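You operate a simulated robot arm through the tools that you are given. There is no shell and no other tool.

You are at the controls of a simulated robot arm. One attempt, no reset.

JOB
Pull the green plug from port 3, plug the blue one in there, choose input 3 and start the console.
Fine: stand the pulled plug on the cabinet top; leave the television on. Set down upright: what you pick out.

The check looks at the end state, three seconds after you hand in, the way a careful person would. Anything else that was tipped, shoved, dropped, spilled or broken makes it a failure.

ROBOT AND FRAMES
A 6-joint arm with a two-finger gripper, fixed in place. Base frame: the origin is on the floor under the middle of its stand, x ahead of it, y to its left, z up. Readings come in mm, rad, newtons and seconds.
With the tool pointing down near the work surface it reaches from about 480 to 560 mm from the base axis. Its first joint turns from -1.152 to 1.152 rad. Payload 2.45 kg.
Tool frame: the origin (TCP) lies between the finger pads and is the grasp point; the fingertips stand 30 mm ahead of it; z points along the fingers, y is the line along which they close. The gripper opens to 106 mm; its body begins 79 mm behind the TCP.
Orientation is told as [roll, pitch, yaw] about the base's x, y, z axes, in that order, counted from this pose: with the fingers straight down and closing along the base's y, the tool's x points along the base's -x, its y along +y and its z along -z.

CONTROLS
- The arm moves only by the tool step_arm. Its arguments are lists of equal length, an entry for each row: "turn": the turn, a rotation vector about the tool's x, y, z in units of 6 degrees (1.0 is 6 degrees), a list of three; "xyz": the shift along the tool's x, y, z in units of 20 mm (1.0 is 20 mm), a list of three; "gripper": the gripper command, from -1 (fully open) to 1 (shut), values between in proportion. In form: {"turn": [[ax, ay, az], ...], "xyz": [[dx, dy, dz], ...], "gripper": [gripper, ...]}. A call has 1 to 20 rows; each row shifts and turns the commanded pose from where the row before left it, along the tool's axes as they then stand. A call with a number of a shift or a turn outside -1 to 1 is refused whole. Each row takes 0.2 s and may step no farther than 50 mm and 0.15 rad from the row before; otherwise, or with a gripper value out of range, the whole call is refused. A pose out of reach is approached as far as the arm can. The call stops where the force on the tool passes 40 N (or 10 N more than at its start, if that is more) or the arm is blocked; 0.2 s more then pass. Each finger travels about 153 mm/s and halts on what it meets, pressing with about 23 N; the grip force reading is that of the motor and also rises with nothing between the fingers. The clock runs only during rows and for 0.2 s after the last one: add rows that do not move to give the fingers time. The reply holds the time, the measured pose of the TCP, the force on the tool along the base axes, the opening and the grip force, in the units named above and with some noise, with the torque about the TCP (base axes, N m) and any sound that the robot's microphone picked up.
- Cameras (640 x 400 px; columns grow to the right, rows downward): "scene" is fixed at [63.4, 424.7, 1398]; the picture's right is [-0.66, -0.75, 0.00], its down [-0.48, 0.42, -0.77] and it looks along [0.58, -0.51, -0.63] (base axes); focal length 302 px, centre (320, 200). "wrist" rides on the gripper at [76, -2, -106] in the tool frame; the picture's right is [0.02, 1.00, 0.00], its down [-0.78, 0.02, -0.62] and it looks along [-0.62, 0.01, 0.78] (tool axes); focal length 247 px, centre (320, 200). There is no depth. A picture from a camera that has moved, and an enlarged one, comes with that camera's place and axes in the base frame and with its lens.
- capture(camera): a new picture of that camera. No time passes.
- enlarge(camera, box): a new picture of the part [left, top, right, bottom] of that camera's present view, enlarged. No time passes.
- job_done(): hands the job in; it is judged then, once.

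Nothing tells you positions but the pictures and the camera data. Unless the task says otherwise, let go and move clear before handing in.

The tools are called after "Emit:" as a command line: name --argument value ..., lists and objects as JSON in quotes. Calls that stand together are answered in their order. step_arm: Moves the arm, as the interface text tells. Its arguments: {"type":"object","properties":{"turn":{"type":"array","items":{"type":"array","items":{"type":"number"}}},"xyz":{"type":"array","items":{"type":"array","items":{"type":"number"}}},"gripper":{"type":"array","items":{"type":"number"}}},"required":["turn","xyz","gripper"]} The other tools are called the same way: capture (camera) takes a picture; enlarge (camera, box) takes an enlarged picture of a part of a camera's view; job_done () hands the job in.

At the start:

```text
t: 0.0
ee_pos: [415.2, -113.3, 1055.4]
ee_rot: [0.0, 0.0, 0.0]
force: [-1.0, 1.5, -0.7]
torque: [0.02, -0.03, 0.01]
finger_gap: 106.3
grip_force: 0.2
```

scene: 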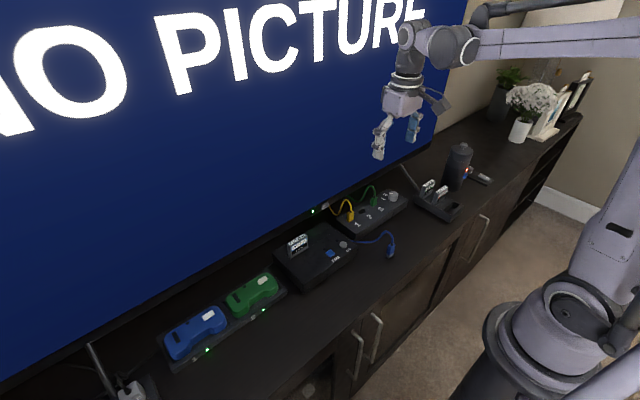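
wrist: 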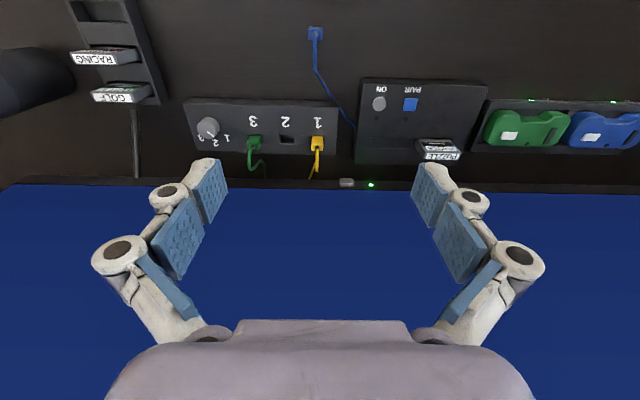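

I see a TV showing "NO PICTURE", a switch box with ports 1–3 and a knob, a console with a blue PWR button, and a loose blue plug lying on the cabinet. I'll look closer before moving.

Emit:
enlarge --camera "scene" --box '[260, 160, 420, 300]'

Emit:
enlarge --camera "wrist" --box '[180, 10, 480, 200]'

Emit:
enlarge --camera "scene" --box '[380, 120, 540, 240]'

```text
2.86 times, centred on (340, 230) of scene
camera zoom: at [63.4, 424.7, 1398.0], right [-0.66, -0.75, 0.0], down [-0.48, 0.42, -0.77], along [0.58, -0.51, -0.63], focal length 863 px, centre (263, 114)
```

zoom: 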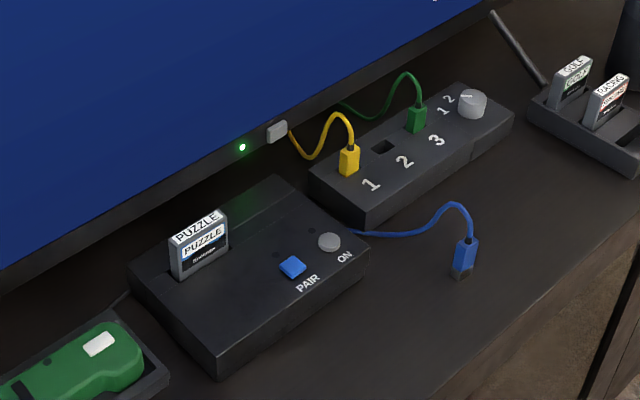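

```text
2.11 times, centred on (330, 105) of wrist
camera zoom: at [340.0, -113.3, 1161.8], right [-0.02, 1.0, 0.0], down [0.78, 0.02, 0.62], along [0.62, 0.01, -0.78], focal length 520 px, centre (299, 400)
```

zoom: 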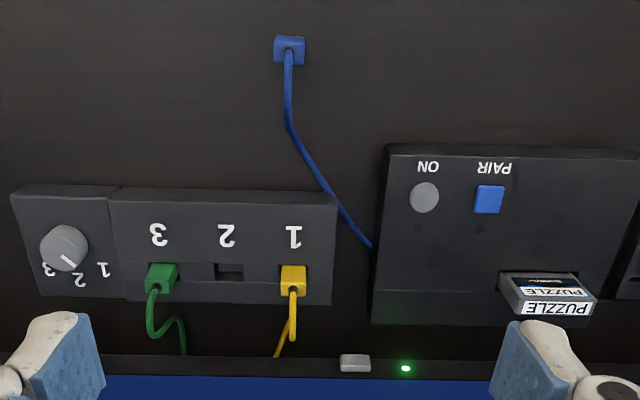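

```text
3.33 times, centred on (460, 180) of scene
camera zoom: at [63.4, 424.7, 1398.0], right [-0.66, -0.75, 0.0], down [-0.48, 0.42, -0.77], along [0.58, -0.51, -0.63], focal length 1007 px, centre (-147, 267)
```

zoom: 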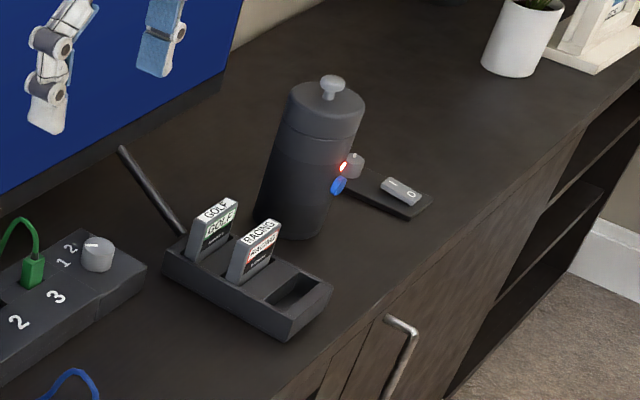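

The green plug sits in port 3 near (530, -226, 755) by triangulation, and the blue plug is in front of the switch box. I'll zoom in on the knob, the plugs and the buttons.

Emit:
enlarge --camera "wrist" --box '[180, 90, 280, 160]'

Emit:
enlarge --camera "wrist" --box '[270, 10, 370, 80]'

Emit:
enlarge --camera "scene" --box '[345, 180, 415, 225]'

Emit:
enlarge --camera "scene" --box '[340, 215, 410, 265]'

Emit:
enlarge --camera "scene" --box '[290, 220, 360, 270]'

```text
5.71 times, centred on (230, 125) of wrist
camera zoom: at [340.0, -113.3, 1161.8], right [-0.02, 1.0, 0.0], down [0.78, 0.02, 0.62], along [0.62, 0.01, -0.78], focal length 1411 px, centre (834, 629)
```

zoom: 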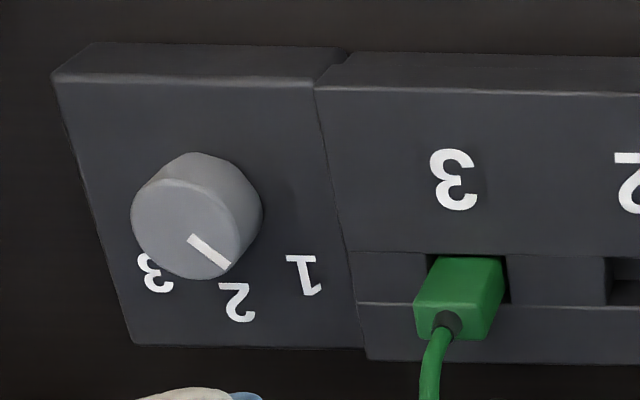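

```text
5.71 times, centred on (320, 45) of wrist
camera zoom: at [340.0, -113.3, 1161.8], right [-0.02, 1.0, 0.0], down [0.78, 0.02, 0.62], along [0.62, 0.01, -0.78], focal length 1411 px, centre (320, 1086)
```

zoom: 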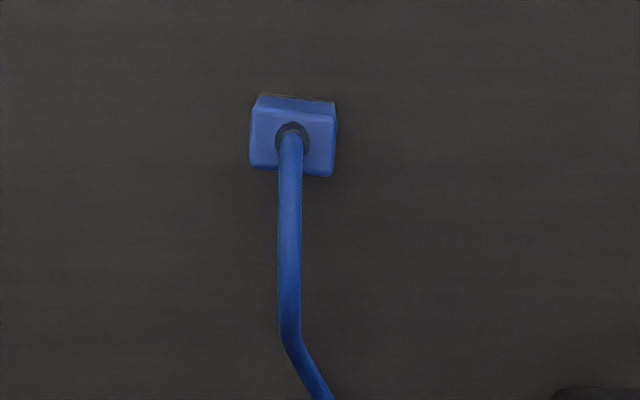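

```text
8.89 times, centred on (380, 202) of scene
camera zoom: at [63.4, 424.7, 1398.0], right [-0.66, -0.75, 0.0], down [-0.48, 0.42, -0.77], along [0.58, -0.51, -0.63], focal length 2684 px, centre (-213, 178)
```

zoom: 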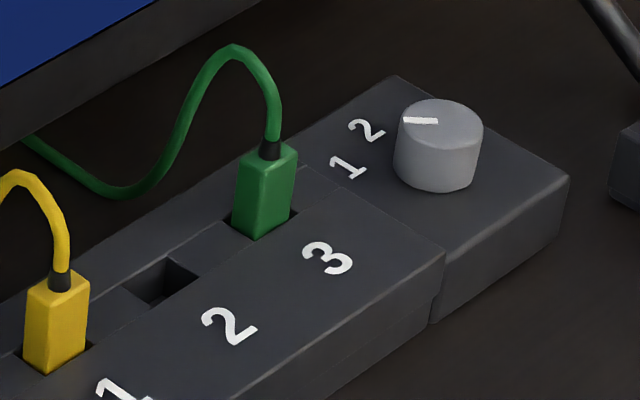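

```text
8.00 times, centred on (375, 240) of scene
camera zoom: at [63.4, 424.7, 1398.0], right [-0.66, -0.75, 0.0], down [-0.48, 0.42, -0.77], along [0.58, -0.51, -0.63], focal length 2416 px, centre (-120, -120)
```

zoom: 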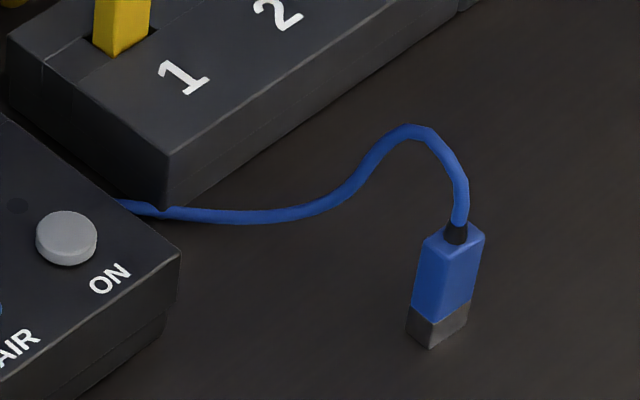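

```text
8.00 times, centred on (325, 245) of scene
camera zoom: at [63.4, 424.7, 1398.0], right [-0.66, -0.75, 0.0], down [-0.48, 0.42, -0.77], along [0.58, -0.51, -0.63], focal length 2416 px, centre (280, -160)
```

zoom: 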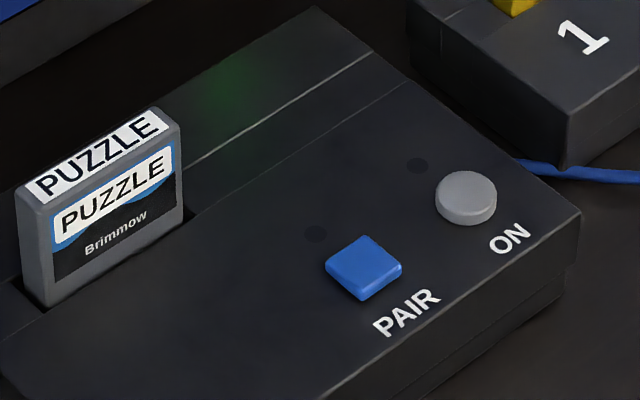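

The knob pointer is at 1 (the labels 1, 2 and 3 lie at about +45°, 0° and -45° from +x), and the blue plug is standing upright on its tip. I'll move lower and toward the switch box for a closer view and to test reach.

Emit:
step_arm --turn '[[0, 0, 0], [0, 0, 0], [0, 0, 0], [0, 0, 0], [0, 0, 0], [0, 0, 0]]' --xyz '[[0, -0.9, 1], [0, -0.9, 1], [0, -0.9, 1], [0, -0.9, 1], [0, -0.9, 1], [0, -0.9, 1]]' --gripper '[-1, -1, -1, -1, -1, -1]'

Emit:
capture --camera "wrist"

Emit:
capture --camera "scene"

```text
t: 1.4
ee_pos: [415.0, -223.9, 935.7]
ee_rot: [0.0, 0.001, 0.001]
force: [0.4, 0.4, 0.5]
torque: [0.01, 0.0, 0.0]
finger_gap: 106.0
grip_force: 0.2
```

```text
taken
camera wrist: at [339.7, -224.1, 1041.0], right [-0.02, 1.0, 0.0], down [0.78, 0.02, 0.62], along [0.62, 0.01, -0.78], focal length 247 px, centre (320, 200)
```

wrist: 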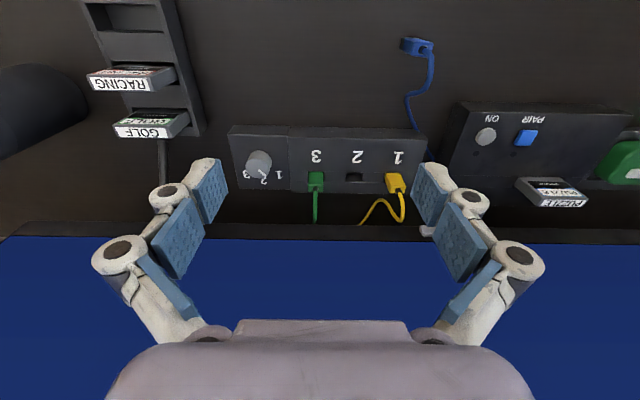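

```text
taken
```

scene: 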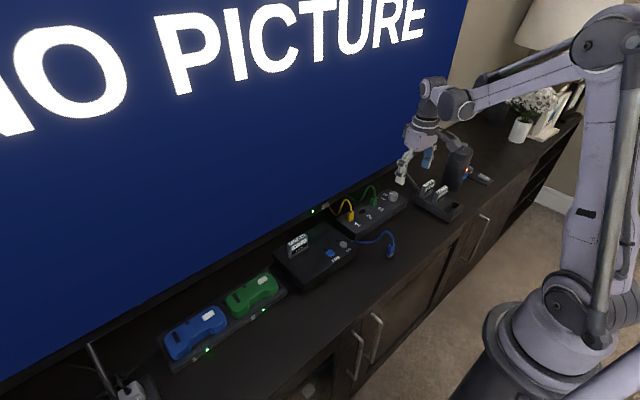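

The arm tracked well, so I'll zoom the wrist view to triangulate the plugs and knob from two arm positions.

Emit:
enlarge --camera "wrist" --box '[220, 110, 320, 200]'

Emit:
enlarge --camera "wrist" --box '[380, 20, 460, 90]'

Emit:
enlarge --camera "wrist" --box '[440, 90, 640, 220]'

Emit:
enlarge --camera "wrist" --box '[280, 120, 440, 240]'

```text
4.44 times, centred on (270, 155) of wrist
camera zoom: at [339.7, -224.1, 1041.0], right [-0.02, 1.0, 0.0], down [0.78, 0.02, 0.62], along [0.62, 0.01, -0.78], focal length 1098 px, centre (542, 400)
```

zoom: 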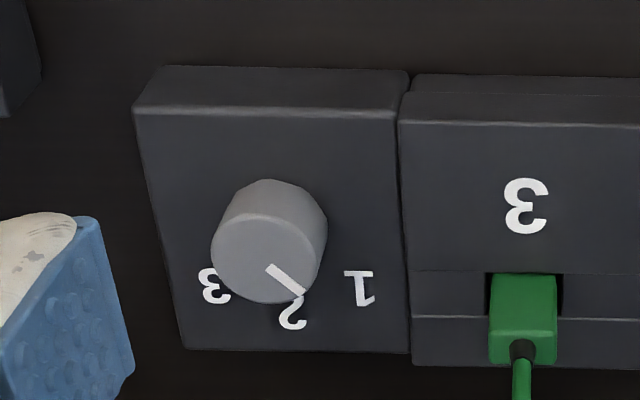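

```text
5.71 times, centred on (420, 55) of wrist
camera zoom: at [339.7, -224.1, 1041.0], right [-0.02, 1.0, 0.0], down [0.78, 0.02, 0.62], along [0.62, 0.01, -0.78], focal length 1411 px, centre (-251, 1029)
```

zoom: 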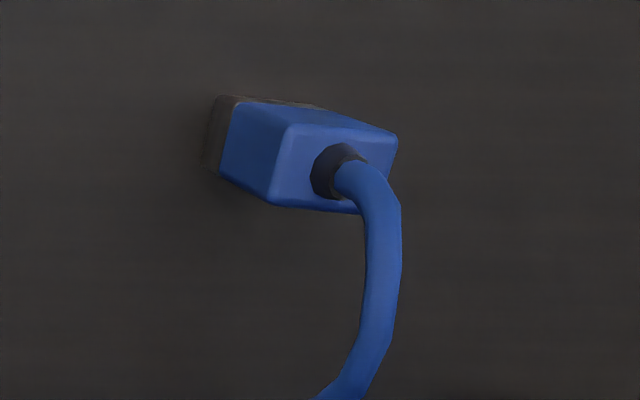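

```text
3.08 times, centred on (540, 155) of wrist
camera zoom: at [339.7, -224.1, 1041.0], right [-0.02, 1.0, 0.0], down [0.78, 0.02, 0.62], along [0.62, 0.01, -0.78], focal length 760 px, centre (-357, 338)
```

zoom: 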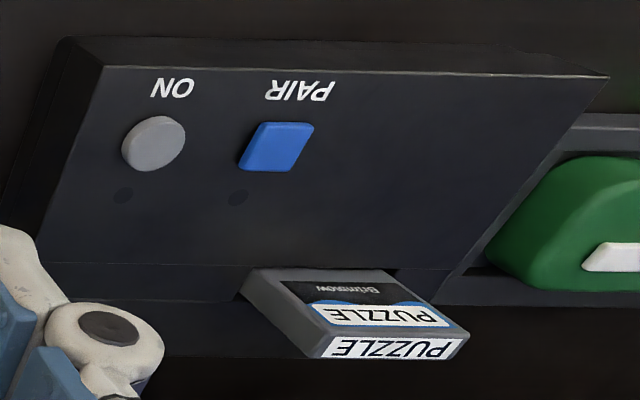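

```text
3.33 times, centred on (360, 180) of wrist
camera zoom: at [339.7, -224.1, 1041.0], right [-0.02, 1.0, 0.0], down [0.78, 0.02, 0.62], along [0.62, 0.01, -0.78], focal length 823 px, centre (187, 267)
```

zoom: 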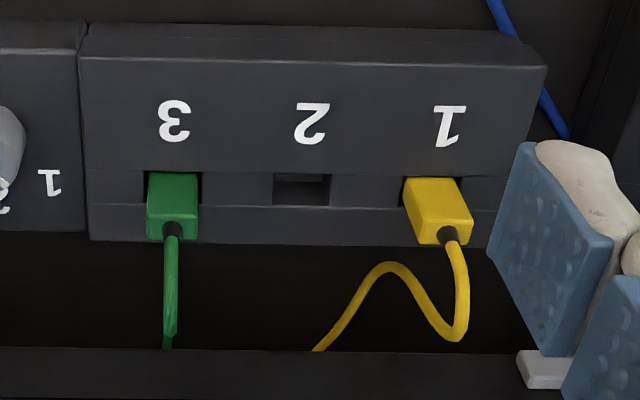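

Two-view triangulation gives the green plug top at about (533, -227, 772), the deck at about z 745, the blue plug top at about (373, -121, 755) and the cabinet top at about z 700. Next I'll test whether the tool can reach above the blue plug pointing straight down.

Emit:
step_arm --turn '[[0, 0, 0], [0, 0, 0], [0, 0, 0], [0, 0, 0], [0, 0, 0], [0, 0, 0], [0, 0, 0]]' --xyz '[[0.35, 0.86, 0.63], [0.35, 0.86, 0.63], [0.35, 0.86, 0.63], [0.35, 0.86, 0.63], [0.35, 0.86, 0.63], [0.35, 0.86, 0.63], [0, 0, 0]]' --gripper '[-1, -1, -1, -1, -1, -1, -1]'

Emit:
capture --camera "wrist"

Emit:
capture --camera "scene"

```text
t: 3.0
ee_pos: [374.5, -117.3, 860.8]
ee_rot: [0.001, 0.0, -0.001]
force: [-0.5, 0.6, 0.2]
torque: [0.02, -0.02, 0.01]
finger_gap: 105.9
grip_force: 0.1
```

```text
taken
camera wrist: at [298.4, -117.2, 966.8], right [-0.02, 1.0, 0.0], down [0.78, 0.02, 0.62], along [0.62, 0.01, -0.78], focal length 247 px, centre (320, 200)
```

wrist: 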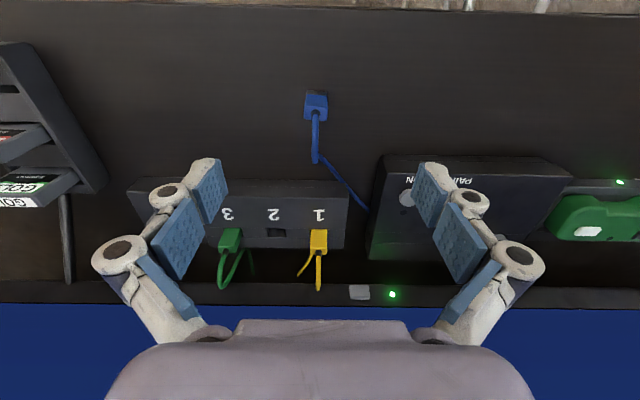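

```text
taken
```

scene: 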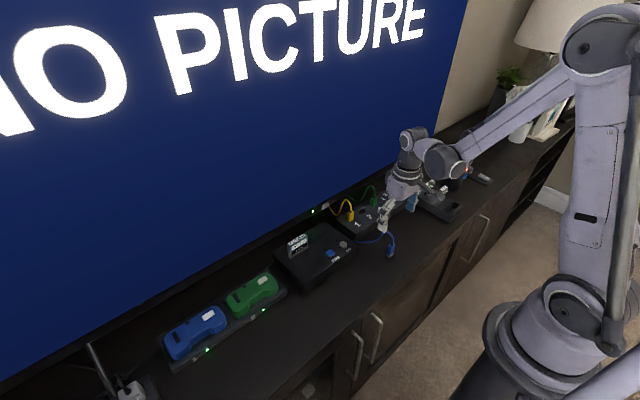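

Vertical reach works here at z 861. I'll lower a bit more, fingers wide open and still above the plug top, to check the reach lower down.

Emit:
step_arm --turn '[[0, 0, 0], [0, 0, 0], [0, 0, 0], [0, 0, 0]]' --xyz '[[0, 0, 1], [0, 0, 1], [0, 0, 0.9], [0, 0, 0]]' --gripper '[-1, -1, -1, -1]'

Emit:
capture --camera "wrist"

```text
t: 4.0
ee_pos: [374.7, -117.5, 800.1]
ee_rot: [0.0, 0.0, 0.0]
force: [0.4, 0.2, -1.9]
torque: [-0.01, -0.02, 0.03]
finger_gap: 106.1
grip_force: 0.0
```

```text
taken
camera wrist: at [299.0, -117.0, 907.2], right [-0.02, 1.0, 0.0], down [0.78, 0.02, 0.62], along [0.62, 0.01, -0.78], focal length 247 px, centre (320, 200)
```

wrist: 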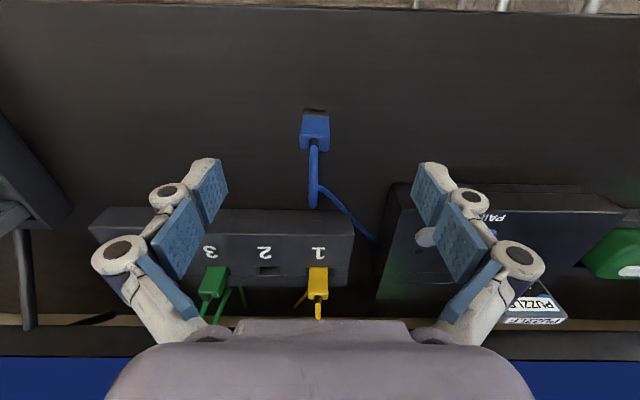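

Reach is fine down to z 800. I'll take a close zoom of the blue plug here for a precise location before going to the green plug.

Emit:
enlarge --camera "wrist" --box '[270, 90, 370, 220]'

Emit:
enlarge --camera "scene" --box '[340, 170, 430, 270]'

```text
3.08 times, centred on (320, 155) of wrist
camera zoom: at [299.0, -117.0, 907.2], right [-0.02, 1.0, 0.0], down [0.78, 0.02, 0.62], along [0.62, 0.01, -0.78], focal length 760 px, centre (320, 338)
```

zoom: 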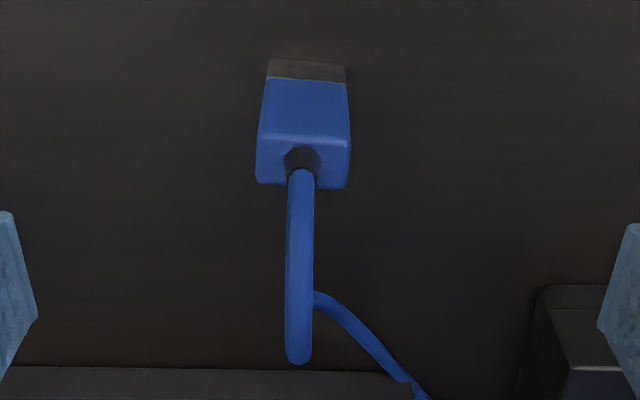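

```text
4.00 times, centred on (385, 220) of scene
camera zoom: at [63.4, 424.7, 1398.0], right [-0.66, -0.75, 0.0], down [-0.48, 0.42, -0.77], along [0.58, -0.51, -0.63], focal length 1208 px, centre (60, 120)
```

zoom: 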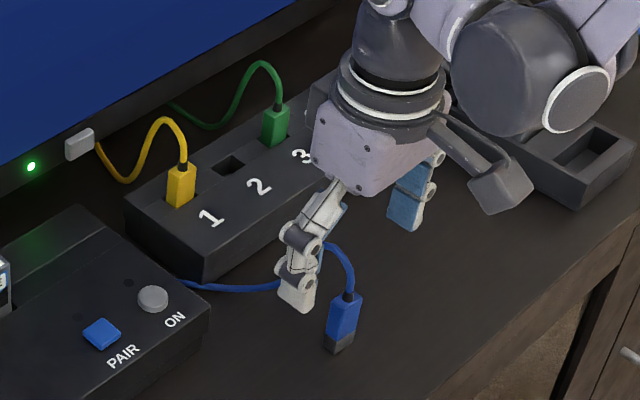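

The blue plug is about 20×12 mm, centred near (373, -120), with its body spanning z 719–753 and the cabinet top at about 705. Next I'll rise, narrow the gripper to about 46 mm and hover above the green plug in port 3.

Emit:
step_arm --turn '[[0, 0, 0], [0, 0, 0], [0, 0, 0], [0, 0, 0], [0, 0, 0], [0, 0, 0], [0, 0, 0], [0, 0, 0], [0, 0, 0], [0, 0, 0], [0, 0, 0], [0, 0, 0], [0, 0, 0], [0, 0, 0]]' --xyz '[[0, 0, -1], [0, 0, -1], [0, 0, -1], [0, 0, -1], [0, 0, -1], [-0.99, -0.68, 0], [-0.99, -0.68, 0], [-0.99, -0.68, 0], [-0.99, -0.68, 0], [-0.99, -0.68, 0], [-0.99, -0.68, 0], [-0.99, -0.68, 0], [-0.99, -0.68, 0], [0, 0, 0]]' --gripper '[-1, -1, -1, -1, -1, 0.13, 0.13, 0.13, 0.13, 0.13, 0.13, 0.13, 0.13, 0.13]'

Emit:
capture --camera "wrist"

Emit:
enlarge --camera "scene" --box '[320, 80, 460, 230]'

```text
t: 7.0
ee_pos: [530.9, -228.2, 902.1]
ee_rot: [-0.002, 0.001, 0.0]
force: [-0.3, -0.3, -0.1]
torque: [0.03, -0.02, -0.01]
finger_gap: 46.3
grip_force: 0.2
```

```text
taken
camera wrist: at [455.1, -228.9, 1008.9], right [-0.02, 1.0, 0.0], down [0.78, 0.02, 0.62], along [0.62, 0.01, -0.78], focal length 247 px, centre (320, 200)
```

wrist: 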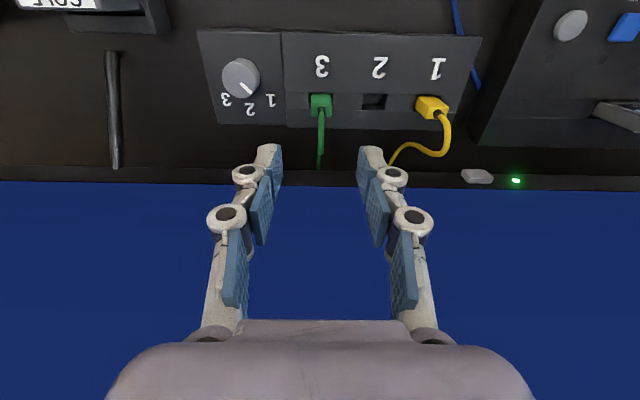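

```text
2.67 times, centred on (390, 155) of scene
camera zoom: at [63.4, 424.7, 1398.0], right [-0.66, -0.75, 0.0], down [-0.48, 0.42, -0.77], along [0.58, -0.51, -0.63], focal length 805 px, centre (133, 320)
```

zoom: 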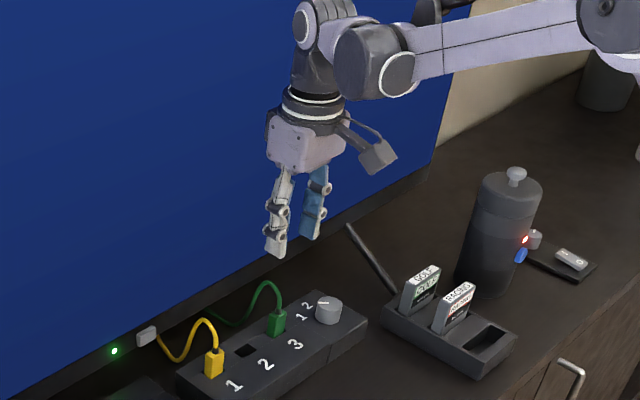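

The hover position was reached. I'll zoom in to refine the green plug's position relative to the fingers.

Emit:
enlarge --camera "wrist" --box '[250, 40, 410, 200]'

Emit:
enlarge --camera "wrist" --box '[190, 20, 300, 130]'

```text
2.50 times, centred on (330, 120) of wrist
camera zoom: at [455.1, -228.9, 1008.9], right [-0.02, 1.0, 0.0], down [0.78, 0.02, 0.62], along [0.62, 0.01, -0.78], focal length 617 px, centre (295, 400)
```

zoom: 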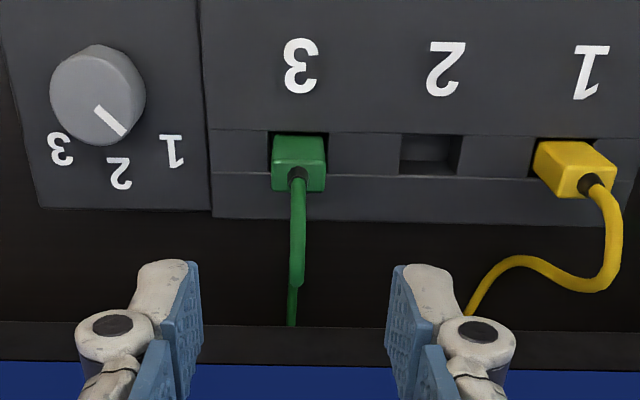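

```text
3.64 times, centred on (245, 75) of wrist
camera zoom: at [455.1, -228.9, 1008.9], right [-0.02, 1.0, 0.0], down [0.78, 0.02, 0.62], along [0.62, 0.01, -0.78], focal length 898 px, centre (593, 654)
```

zoom: 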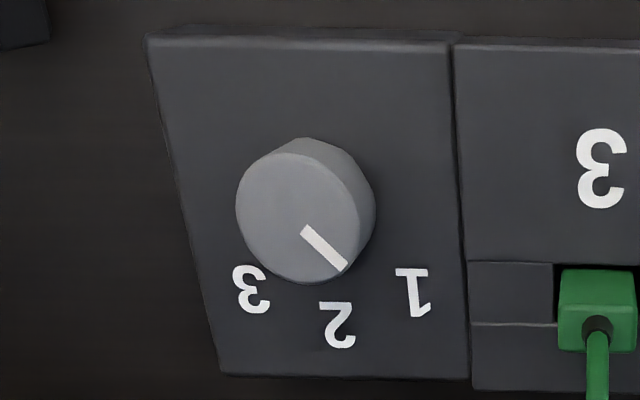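

The plug is centred at about (533.5, -227) and the fingers straddle it in y. I'll descend most of the way and re-check alignment.

Emit:
step_arm --turn '[[0, 0, 0], [0, 0, 0], [0, 0, 0], [0, 0, 0], [0, 0, 0], [0, 0, 0]]' --xyz '[[0, 0, 1], [0, 0, 1], [0, 0, 1], [0, 0, 1], [0, 0, 1], [0, 0, 0]]' --gripper '[0.13, 0.13, 0.13, 0.13, 0.13, 0.13]'

Emit:
capture --camera "wrist"

Emit:
enlarge --camera "scene" --box '[320, 100, 460, 250]'

```text
t: 8.4
ee_pos: [531.0, -226.4, 799.9]
ee_rot: [0.0, 0.0, 0.0]
force: [-0.3, 0.2, 0.0]
torque: [-0.02, 0.01, 0.0]
finger_gap: 46.2
grip_force: 0.1
```

```text
taken
camera wrist: at [456.0, -228.0, 907.3], right [-0.02, 1.0, 0.0], down [0.78, 0.02, 0.62], along [0.62, 0.01, -0.78], focal length 247 px, centre (320, 200)
```

wrist: 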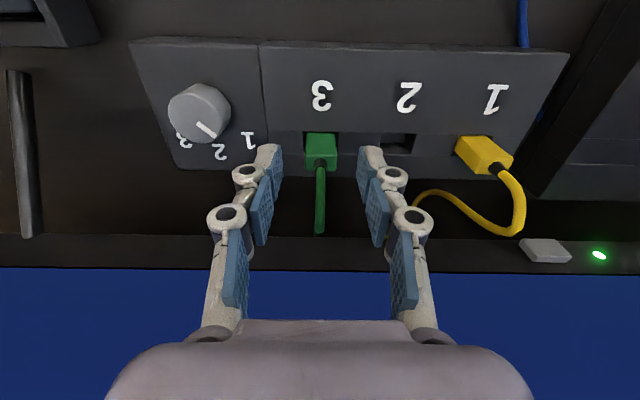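

```text
2.67 times, centred on (390, 175) of scene
camera zoom: at [63.4, 424.7, 1398.0], right [-0.66, -0.75, 0.0], down [-0.48, 0.42, -0.77], along [0.58, -0.51, -0.63], focal length 805 px, centre (133, 267)
```

zoom: 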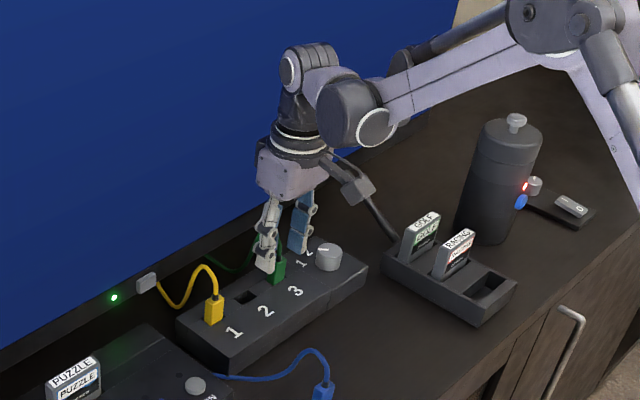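

The fingers are centred on the plug in both x and y. I'll descend to TCP z ≈ 780 (tips just above the deck) and close.

Emit:
step_arm --turn '[[0, 0, 0], [0, 0, 0], [0, 0, 0], [0, 0, 0], [0, 0, 0], [0, 0, 0]]' --xyz '[[-0.05, 0, 0.5], [0, 0, 0.5], [0, 0, 0], [0, 0, 0], [0, 0, 0], [0, 0, 0]]' --gripper '[0.13, 0.13, 0.13, 0.75, 0.75, 0.75]'

Emit:
enlarge --camera "wrist" --box '[240, 80, 400, 220]'

Emit:
enlarge --camera "scene" --box '[340, 150, 420, 230]'

```text
t: 9.8
ee_pos: [533.6, -227.9, 781.3]
ee_rot: [0.0, 0.001, 0.001]
force: [0.3, -0.4, -0.2]
torque: [-0.01, 0.01, -0.01]
finger_gap: 20.0
grip_force: 22.9
```

```text
2.86 times, centred on (320, 150) of wrist
camera zoom: at [457.9, -228.1, 888.5], right [-0.02, 1.0, 0.0], down [0.78, 0.02, 0.62], along [0.62, 0.01, -0.78], focal length 706 px, centre (320, 343)
```

zoom: 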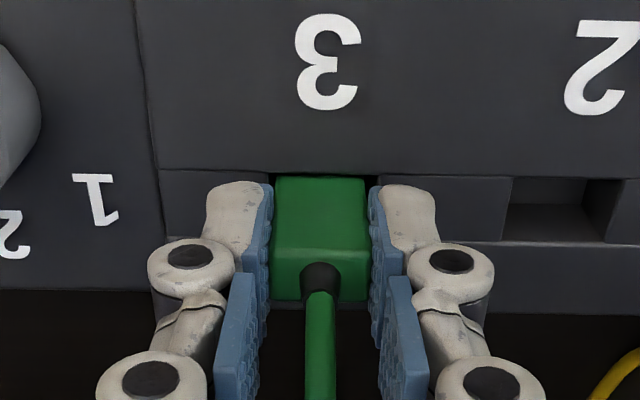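

```text
5.00 times, centred on (380, 190) of scene
camera zoom: at [63.4, 424.7, 1398.1], right [-0.66, -0.75, 0.0], down [-0.48, 0.42, -0.77], along [0.58, -0.51, -0.63], focal length 1510 px, centre (20, 250)
```

zoom: 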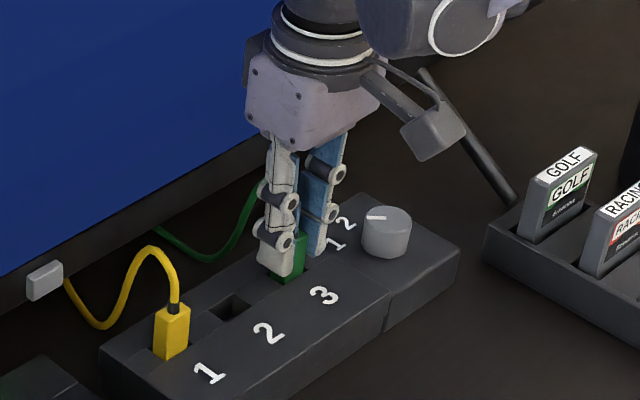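

The green plug is gripped (20 mm gap, 23 N) with TCP at z 781. I'll pull straight up gradually.

Emit:
step_arm --turn '[[0, 0, 0], [0, 0, 0], [0, 0, 0], [0, 0, 0], [0, 0, 0], [0, 0, 0]]' --xyz '[[0, 0, -0.2], [0, 0, -0.2], [0, 0, -0.3], [0, 0, -0.4], [0, 0, -0.5], [0, 0, 0]]' --gripper '[1, 1, 1, 1, 1, 1]'

Emit:
enlarge --camera "wrist" --box '[240, 80, 400, 220]'

Emit:
enlarge --camera "scene" --box '[340, 150, 420, 230]'

```text
t: 11.2
ee_pos: [533.3, -225.8, 814.4]
ee_rot: [-0.002, 0.0, 0.001]
force: [-0.5, -0.2, -1.1]
torque: [-0.01, 0.01, -0.01]
finger_gap: 20.1
grip_force: 23.3
```

```text
2.86 times, centred on (320, 150) of wrist
camera zoom: at [457.3, -227.1, 920.8], right [-0.02, 1.0, 0.0], down [0.78, 0.02, 0.62], along [0.62, 0.01, -0.78], focal length 706 px, centre (320, 343)
```

zoom: 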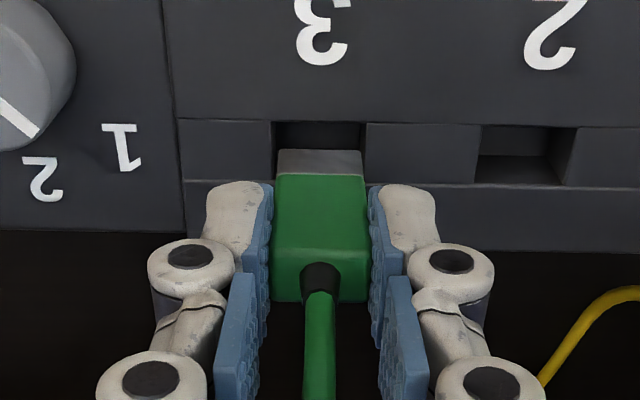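

```text
5.00 times, centred on (380, 190) of scene
camera zoom: at [63.4, 424.7, 1398.1], right [-0.66, -0.75, 0.0], down [-0.48, 0.42, -0.77], along [0.58, -0.51, -0.63], focal length 1510 px, centre (20, 250)
```

zoom: 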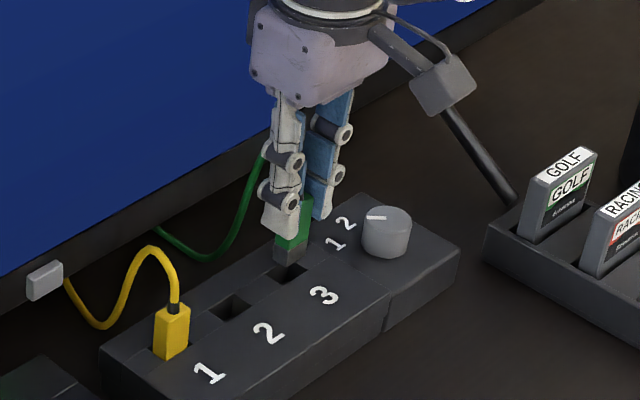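

The plug came out cleanly. I'll lift it higher and carry it to the clear cabinet area in front of the switch box, around (428, -232).

Emit:
step_arm --turn '[[0, 0, 0], [0, 0, 0], [0, 0, 0], [0, 0, 0], [0, 0, 0], [0, 0, 0], [0, 0, 0], [0, 0, 0], [0, 0, 0]]' --xyz '[[0, 0, -0.9], [0, 0, -0.9], [0.8, -0.05, 0], [0.9, -0.05, 0], [0.9, -0.05, 0], [0.9, -0.05, 0], [0.9, -0.05, 0], [0.85, -0.05, 0], [0, 0, 0]]' --gripper '[1, 1, 1, 1, 1, 1, 1, 1, 1]'

Emit:
capture --camera "wrist"

Emit:
enlarge --camera "scene" --box '[300, 120, 460, 270]'

```text
t: 13.2
ee_pos: [429.5, -232.7, 849.2]
ee_rot: [0.001, 0.001, -0.001]
force: [-0.3, -0.6, -0.5]
torque: [-0.01, -0.02, -0.02]
finger_gap: 19.9
grip_force: 23.4
```

```text
taken
camera wrist: at [352.7, -232.7, 956.2], right [-0.02, 1.0, 0.0], down [0.78, 0.02, 0.62], along [0.62, 0.01, -0.78], focal length 247 px, centre (320, 200)
```

wrist: 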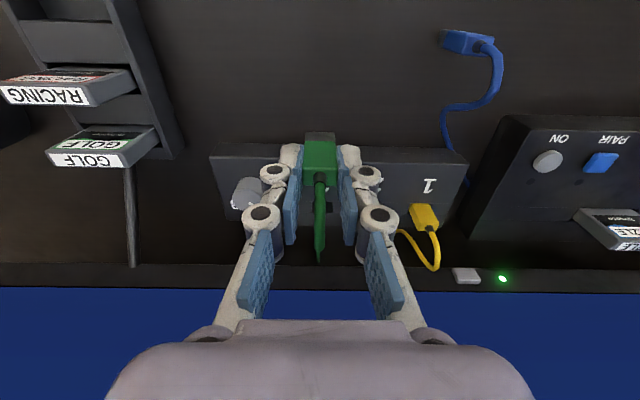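

```text
2.67 times, centred on (380, 195) of scene
camera zoom: at [63.4, 424.7, 1398.1], right [-0.66, -0.75, 0.0], down [-0.48, 0.42, -0.77], along [0.58, -0.51, -0.63], focal length 805 px, centre (160, 213)
```

zoom: 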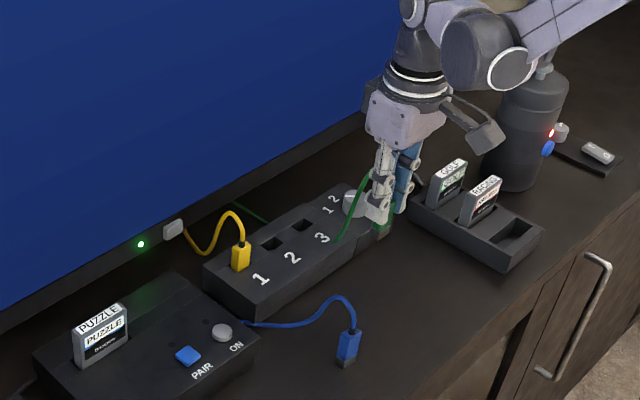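

The plug is over open cabinet, but its cable now drapes toward port 3. I'll look closely at where the cable runs before choosing the final spot.

Emit:
enlarge --camera "scene" --box '[370, 170, 450, 220]'

Emit:
enlarge --camera "scene" --box '[370, 120, 450, 220]'

Emit:
enlarge --camera "scene" --box '[330, 180, 410, 230]'

Emit:
enlarge --camera "wrist" --box '[200, 120, 440, 290]'

```text
8.00 times, centred on (410, 195) of scene
camera zoom: at [63.4, 424.7, 1398.1], right [-0.66, -0.75, 0.0], down [-0.48, 0.42, -0.77], along [0.58, -0.51, -0.63], focal length 2416 px, centre (-400, 240)
```

zoom: 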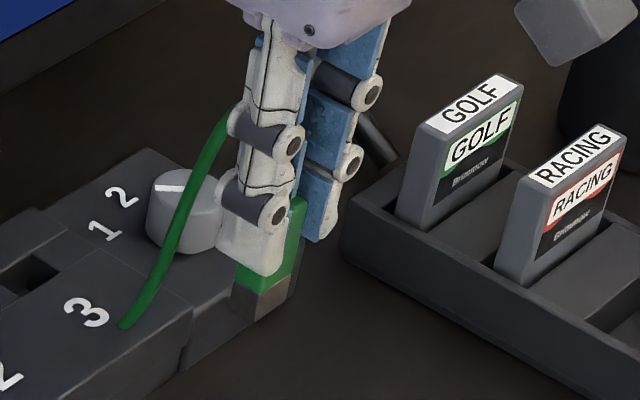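

```text
4.00 times, centred on (410, 170) of scene
camera zoom: at [63.4, 424.7, 1398.1], right [-0.66, -0.75, 0.0], down [-0.48, 0.42, -0.77], along [0.58, -0.51, -0.63], focal length 1208 px, centre (-40, 320)
```

zoom: 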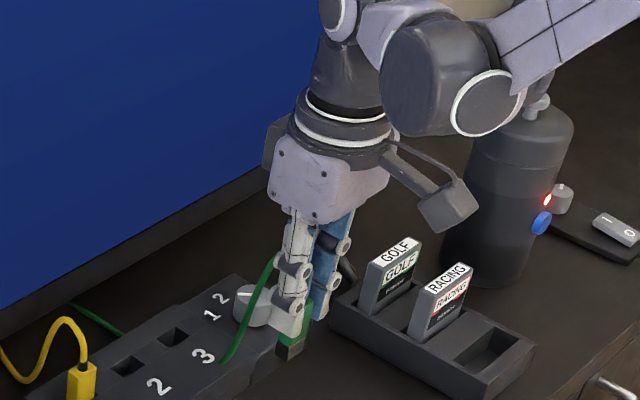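

```text
8.00 times, centred on (370, 205) of scene
camera zoom: at [63.4, 424.7, 1398.1], right [-0.66, -0.75, 0.0], down [-0.48, 0.42, -0.77], along [0.58, -0.51, -0.63], focal length 2416 px, centre (-80, 160)
```

zoom: 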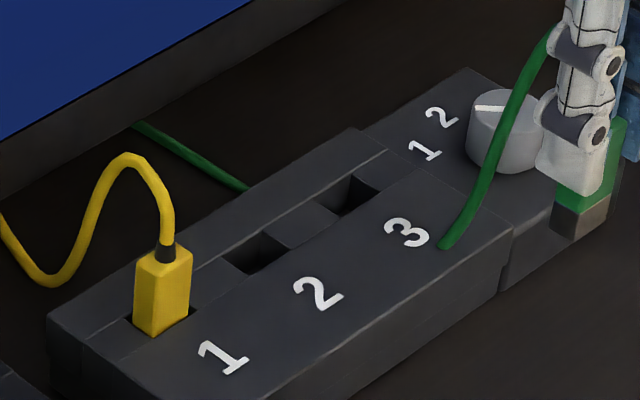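

```text
2.35 times, centred on (320, 205) of wrist
camera zoom: at [352.7, -232.7, 956.2], right [-0.02, 1.0, 0.0], down [0.78, 0.02, 0.62], along [0.62, 0.01, -0.78], focal length 581 px, centre (320, 188)
```

zoom: 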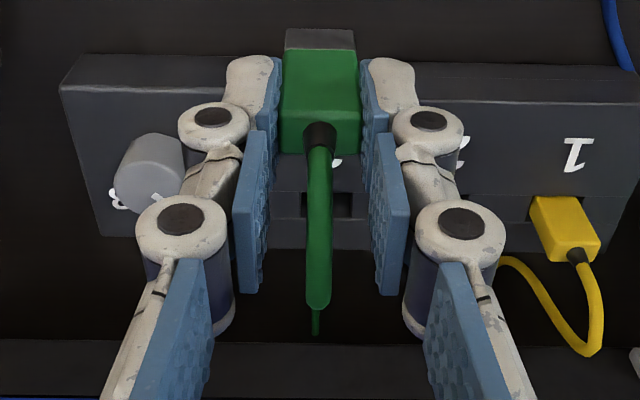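

The cable visibly passes through the box, so it is only cosmetic and won't obstruct. I'll lower the green plug to just above the cabinet top.

Emit:
step_arm --turn '[[0, 0, 0], [0, 0, 0], [0, 0, 0], [0, 0, 0], [0, 0, 0]]' --xyz '[[0, 0, 1], [0, 0, 1], [0, 0, 1], [0, 0, 0.7], [0, 0, 0]]' --gripper '[1, 1, 1, 1, 1]'

Emit:
enlarge --camera "scene" --box '[370, 170, 450, 240]'

Emit:
capture --camera "wrist"

```text
t: 14.4
ee_pos: [428.8, -231.7, 774.9]
ee_rot: [0.0, 0.001, 0.0]
force: [0.2, 1.3, 0.3]
torque: [0.01, -0.01, -0.01]
finger_gap: 19.8
grip_force: 23.8
```

```text
5.71 times, centred on (410, 205) of scene
camera zoom: at [63.4, 424.7, 1398.1], right [-0.66, -0.75, 0.0], down [-0.48, 0.42, -0.77], along [0.58, -0.51, -0.63], focal length 1726 px, centre (-194, 171)
```

zoom: 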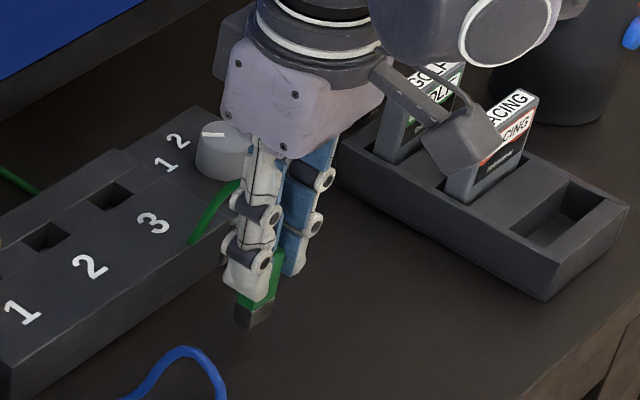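

```text
taken
camera wrist: at [353.0, -232.4, 881.7], right [-0.02, 1.0, 0.0], down [0.78, 0.02, 0.62], along [0.62, 0.01, -0.78], focal length 247 px, centre (320, 200)
```

wrist: 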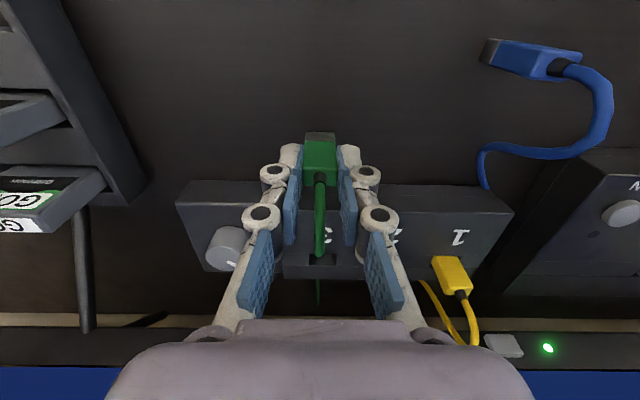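

The plug is about 12 mm above the surface and everything is clear. I'll lower it in small steps until contact shows.

Emit:
step_arm --turn '[[0, 0, 0], [0, 0, 0], [0, 0, 0], [0, 0, 0], [0, 0, 0]]' --xyz '[[0, 0, 0.12], [0, 0, 0.12], [0, 0, 0.12], [0, 0, 0.12], [0, 0, 0]]' --gripper '[1, 1, 1, 1, 1]'

```text
t: 15.6
ee_pos: [429.6, -232.1, 765.4]
ee_rot: [0.0, 0.0, 0.0]
force: [-0.4, 0.4, -0.2]
torque: [-0.01, -0.01, 0.0]
finger_gap: 19.6
grip_force: 23.3
```

There's no contact at 765 yet. I'll continue with 1 mm steps.

Emit:
step_arm --turn '[[0, 0, 0], [0, 0, 0], [0, 0, 0]]' --xyz '[[0, 0, 0.05], [0, 0, 0.05], [0, 0, 0]]' --gripper '[1, 1, 1]'

Emit:
enlarge --camera "scene" --box '[385, 190, 425, 230]'

```text
t: 16.4
ee_pos: [428.9, -232.9, 764.5]
ee_rot: [-0.002, 0.0, 0.0]
force: [0.6, -0.2, -0.4]
torque: [-0.01, -0.02, 0.01]
finger_gap: 19.5
grip_force: 23.3
```

```text
10.00 times, centred on (405, 210) of scene
camera zoom: at [63.4, 424.7, 1398.1], right [-0.66, -0.75, 0.0], down [-0.48, 0.42, -0.77], along [0.58, -0.51, -0.63], focal length 3020 px, centre (-530, 100)
```

zoom: 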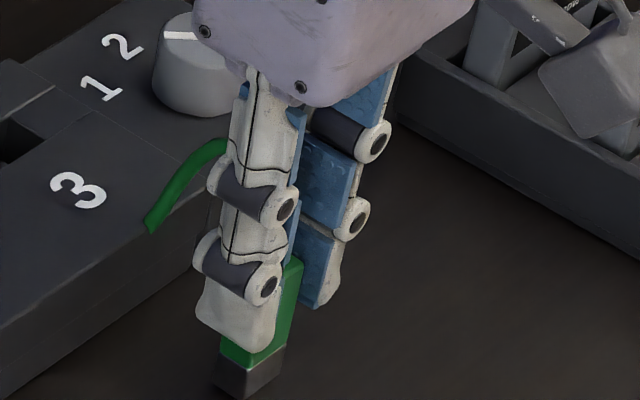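

Emit:
step_arm --turn '[[0, 0, 0], [0, 0, 0], [0, 0, 0]]' --xyz '[[0, 0, 0.05], [0, 0, 0.05], [0, 0, 0]]' --gripper '[1, 1, 1]'

```text
t: 17.2
ee_pos: [428.2, -232.4, 763.1]
ee_rot: [0.001, -0.001, -0.001]
force: [-1.2, 0.7, -1.4]
torque: [-0.01, -0.01, 0.0]
finger_gap: 19.8
grip_force: 23.1
```

Still no clear contact, so I'll keep going down in 1 mm steps.

Emit:
step_arm --turn '[[0, 0, 0], [0, 0, 0], [0, 0, 0]]' --xyz '[[0, 0, 0.05], [0, 0, 0.05], [0, 0, 0]]' --gripper '[1, 1, 1]'

Emit:
enlarge --camera "scene" --box '[385, 190, 425, 230]'

```text
t: 18.0
ee_pos: [428.8, -232.5, 760.4]
ee_rot: [0.001, -0.001, 0.0]
force: [0.5, -1.7, 19.6]
torque: [-0.04, -0.03, -0.05]
finger_gap: 19.6
grip_force: 22.7
```

```text
10.00 times, centred on (405, 210) of scene
camera zoom: at [63.1, 424.8, 1398.0], right [-0.66, -0.75, 0.0], down [-0.48, 0.42, -0.77], along [0.58, -0.51, -0.63], focal length 3020 px, centre (-530, 100)
```

zoom: 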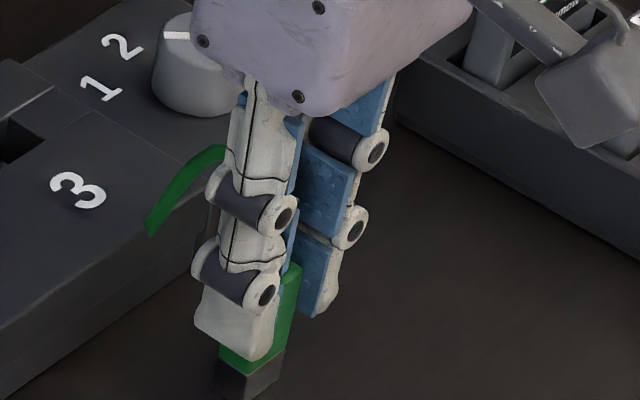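

Contact is firm at TCP z ≈ 760.5. I'll relax by about 1 mm and open the fingers gently to leave the plug standing.

Emit:
step_arm --turn '[[0, 0, 0], [0, 0, 0], [0, 0, 0], [0, 0, 0], [0, 0, 0]]' --xyz '[[0, 0, -0.04], [0, 0, 0], [0, 0, 0], [0, 0, 0], [0, 0, 0]]' --gripper '[1, 0.55, 0.4, 0.13, 0.13]'

Emit:
enlarge --camera "scene" --box '[385, 190, 425, 230]'

Emit:
enlarge --camera "wrist" --box '[240, 80, 400, 220]'

```text
t: 19.2
ee_pos: [429.5, -233.1, 761.6]
ee_rot: [0.0, -0.001, 0.0]
force: [1.4, 0.9, -1.0]
torque: [-0.02, -0.03, 0.02]
finger_gap: 46.2
grip_force: 0.0
```

```text
10.00 times, centred on (405, 210) of scene
camera zoom: at [63.4, 424.7, 1398.0], right [-0.66, -0.75, 0.0], down [-0.48, 0.42, -0.77], along [0.58, -0.51, -0.63], focal length 3020 px, centre (-530, 100)
```

zoom: 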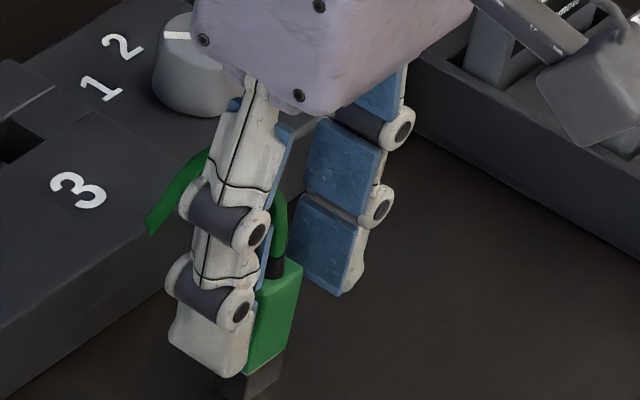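

```text
2.86 times, centred on (320, 150) of wrist
camera zoom: at [352.9, -233.0, 867.5], right [-0.02, 1.0, 0.0], down [0.78, 0.02, 0.62], along [0.62, 0.01, -0.78], focal length 706 px, centre (320, 343)
```

zoom: 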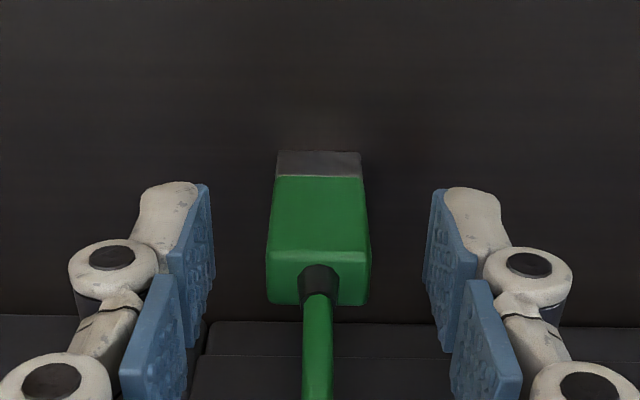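

The green plug is standing upright on its own. I'll rise straight up and move over to the blue plug at about (373, -120).

Emit:
step_arm --turn '[[0, 0, 0], [0, 0, 0], [0, 0, 0], [0, 0, 0], [0, 0, 0], [0, 0, 0], [0, 0, 0], [0, 0, 0], [0, 0, 0], [0, 0, 0], [0, 0, 0], [0, 0, 0]]' --xyz '[[0, 0, -0.5], [0, 0, -1], [0, 0, -1], [0, 0, -1], [0, 0, -1], [0.47, 0.94, 0], [0.47, 0.94, 0], [0.47, 0.94, 0], [0.47, 0.94, 0], [0.47, 0.94, 0], [0.47, 0.94, 0], [0, 0, 0]]' --gripper '[0.13, 0.13, 0.13, 0.13, 0.13, 0.13, 0.13, 0.13, 0.13, 0.13, 0.13, 0.13]'

Emit:
capture --camera "wrist"

Emit:
enlarge --camera "wrist" --box '[270, 70, 370, 170]'

Emit:
enlarge --camera "scene" --box '[340, 160, 440, 260]'

```text
t: 21.8
ee_pos: [371.3, -118.5, 850.7]
ee_rot: [0.0, 0.0, 0.0]
force: [0.1, 0.3, -0.6]
torque: [0.0, 0.0, -0.01]
finger_gap: 46.3
grip_force: 0.0
```

```text
taken
camera wrist: at [295.6, -119.6, 956.6], right [-0.02, 1.0, 0.0], down [0.78, 0.02, 0.62], along [0.62, 0.01, -0.78], focal length 247 px, centre (320, 200)
```

wrist: 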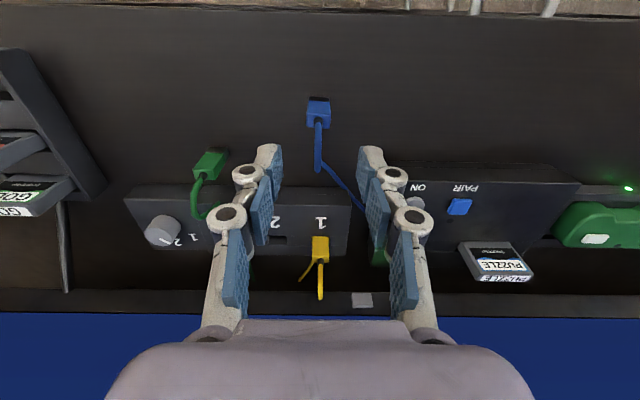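

```text
4.00 times, centred on (320, 120) of wrist
camera zoom: at [295.6, -119.6, 956.6], right [-0.02, 1.0, 0.0], down [0.78, 0.02, 0.62], along [0.62, 0.01, -0.78], focal length 988 px, centre (320, 520)
```

zoom: 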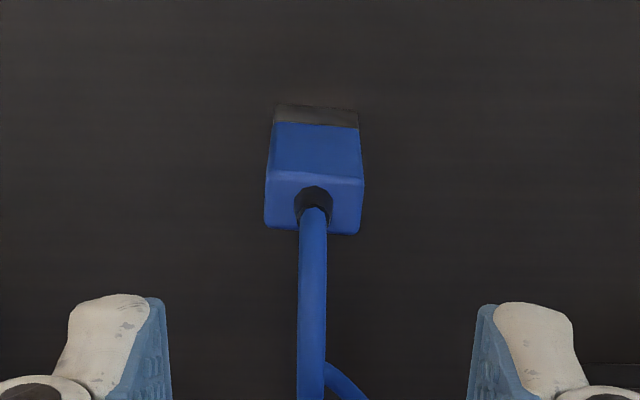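

```text
4.00 times, centred on (390, 210) of scene
camera zoom: at [63.4, 424.7, 1398.0], right [-0.66, -0.75, 0.0], down [-0.48, 0.42, -0.77], along [0.58, -0.51, -0.63], focal length 1208 px, centre (40, 160)
```

zoom: 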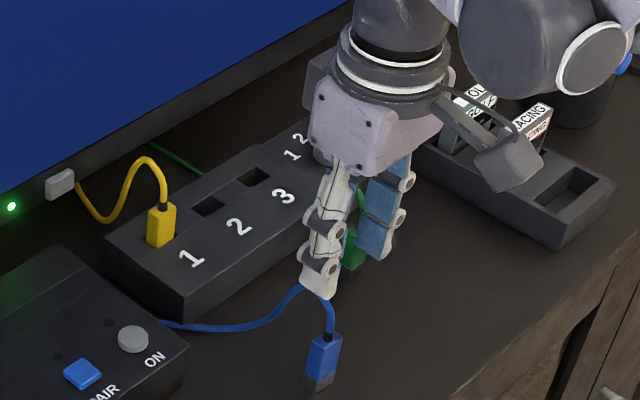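

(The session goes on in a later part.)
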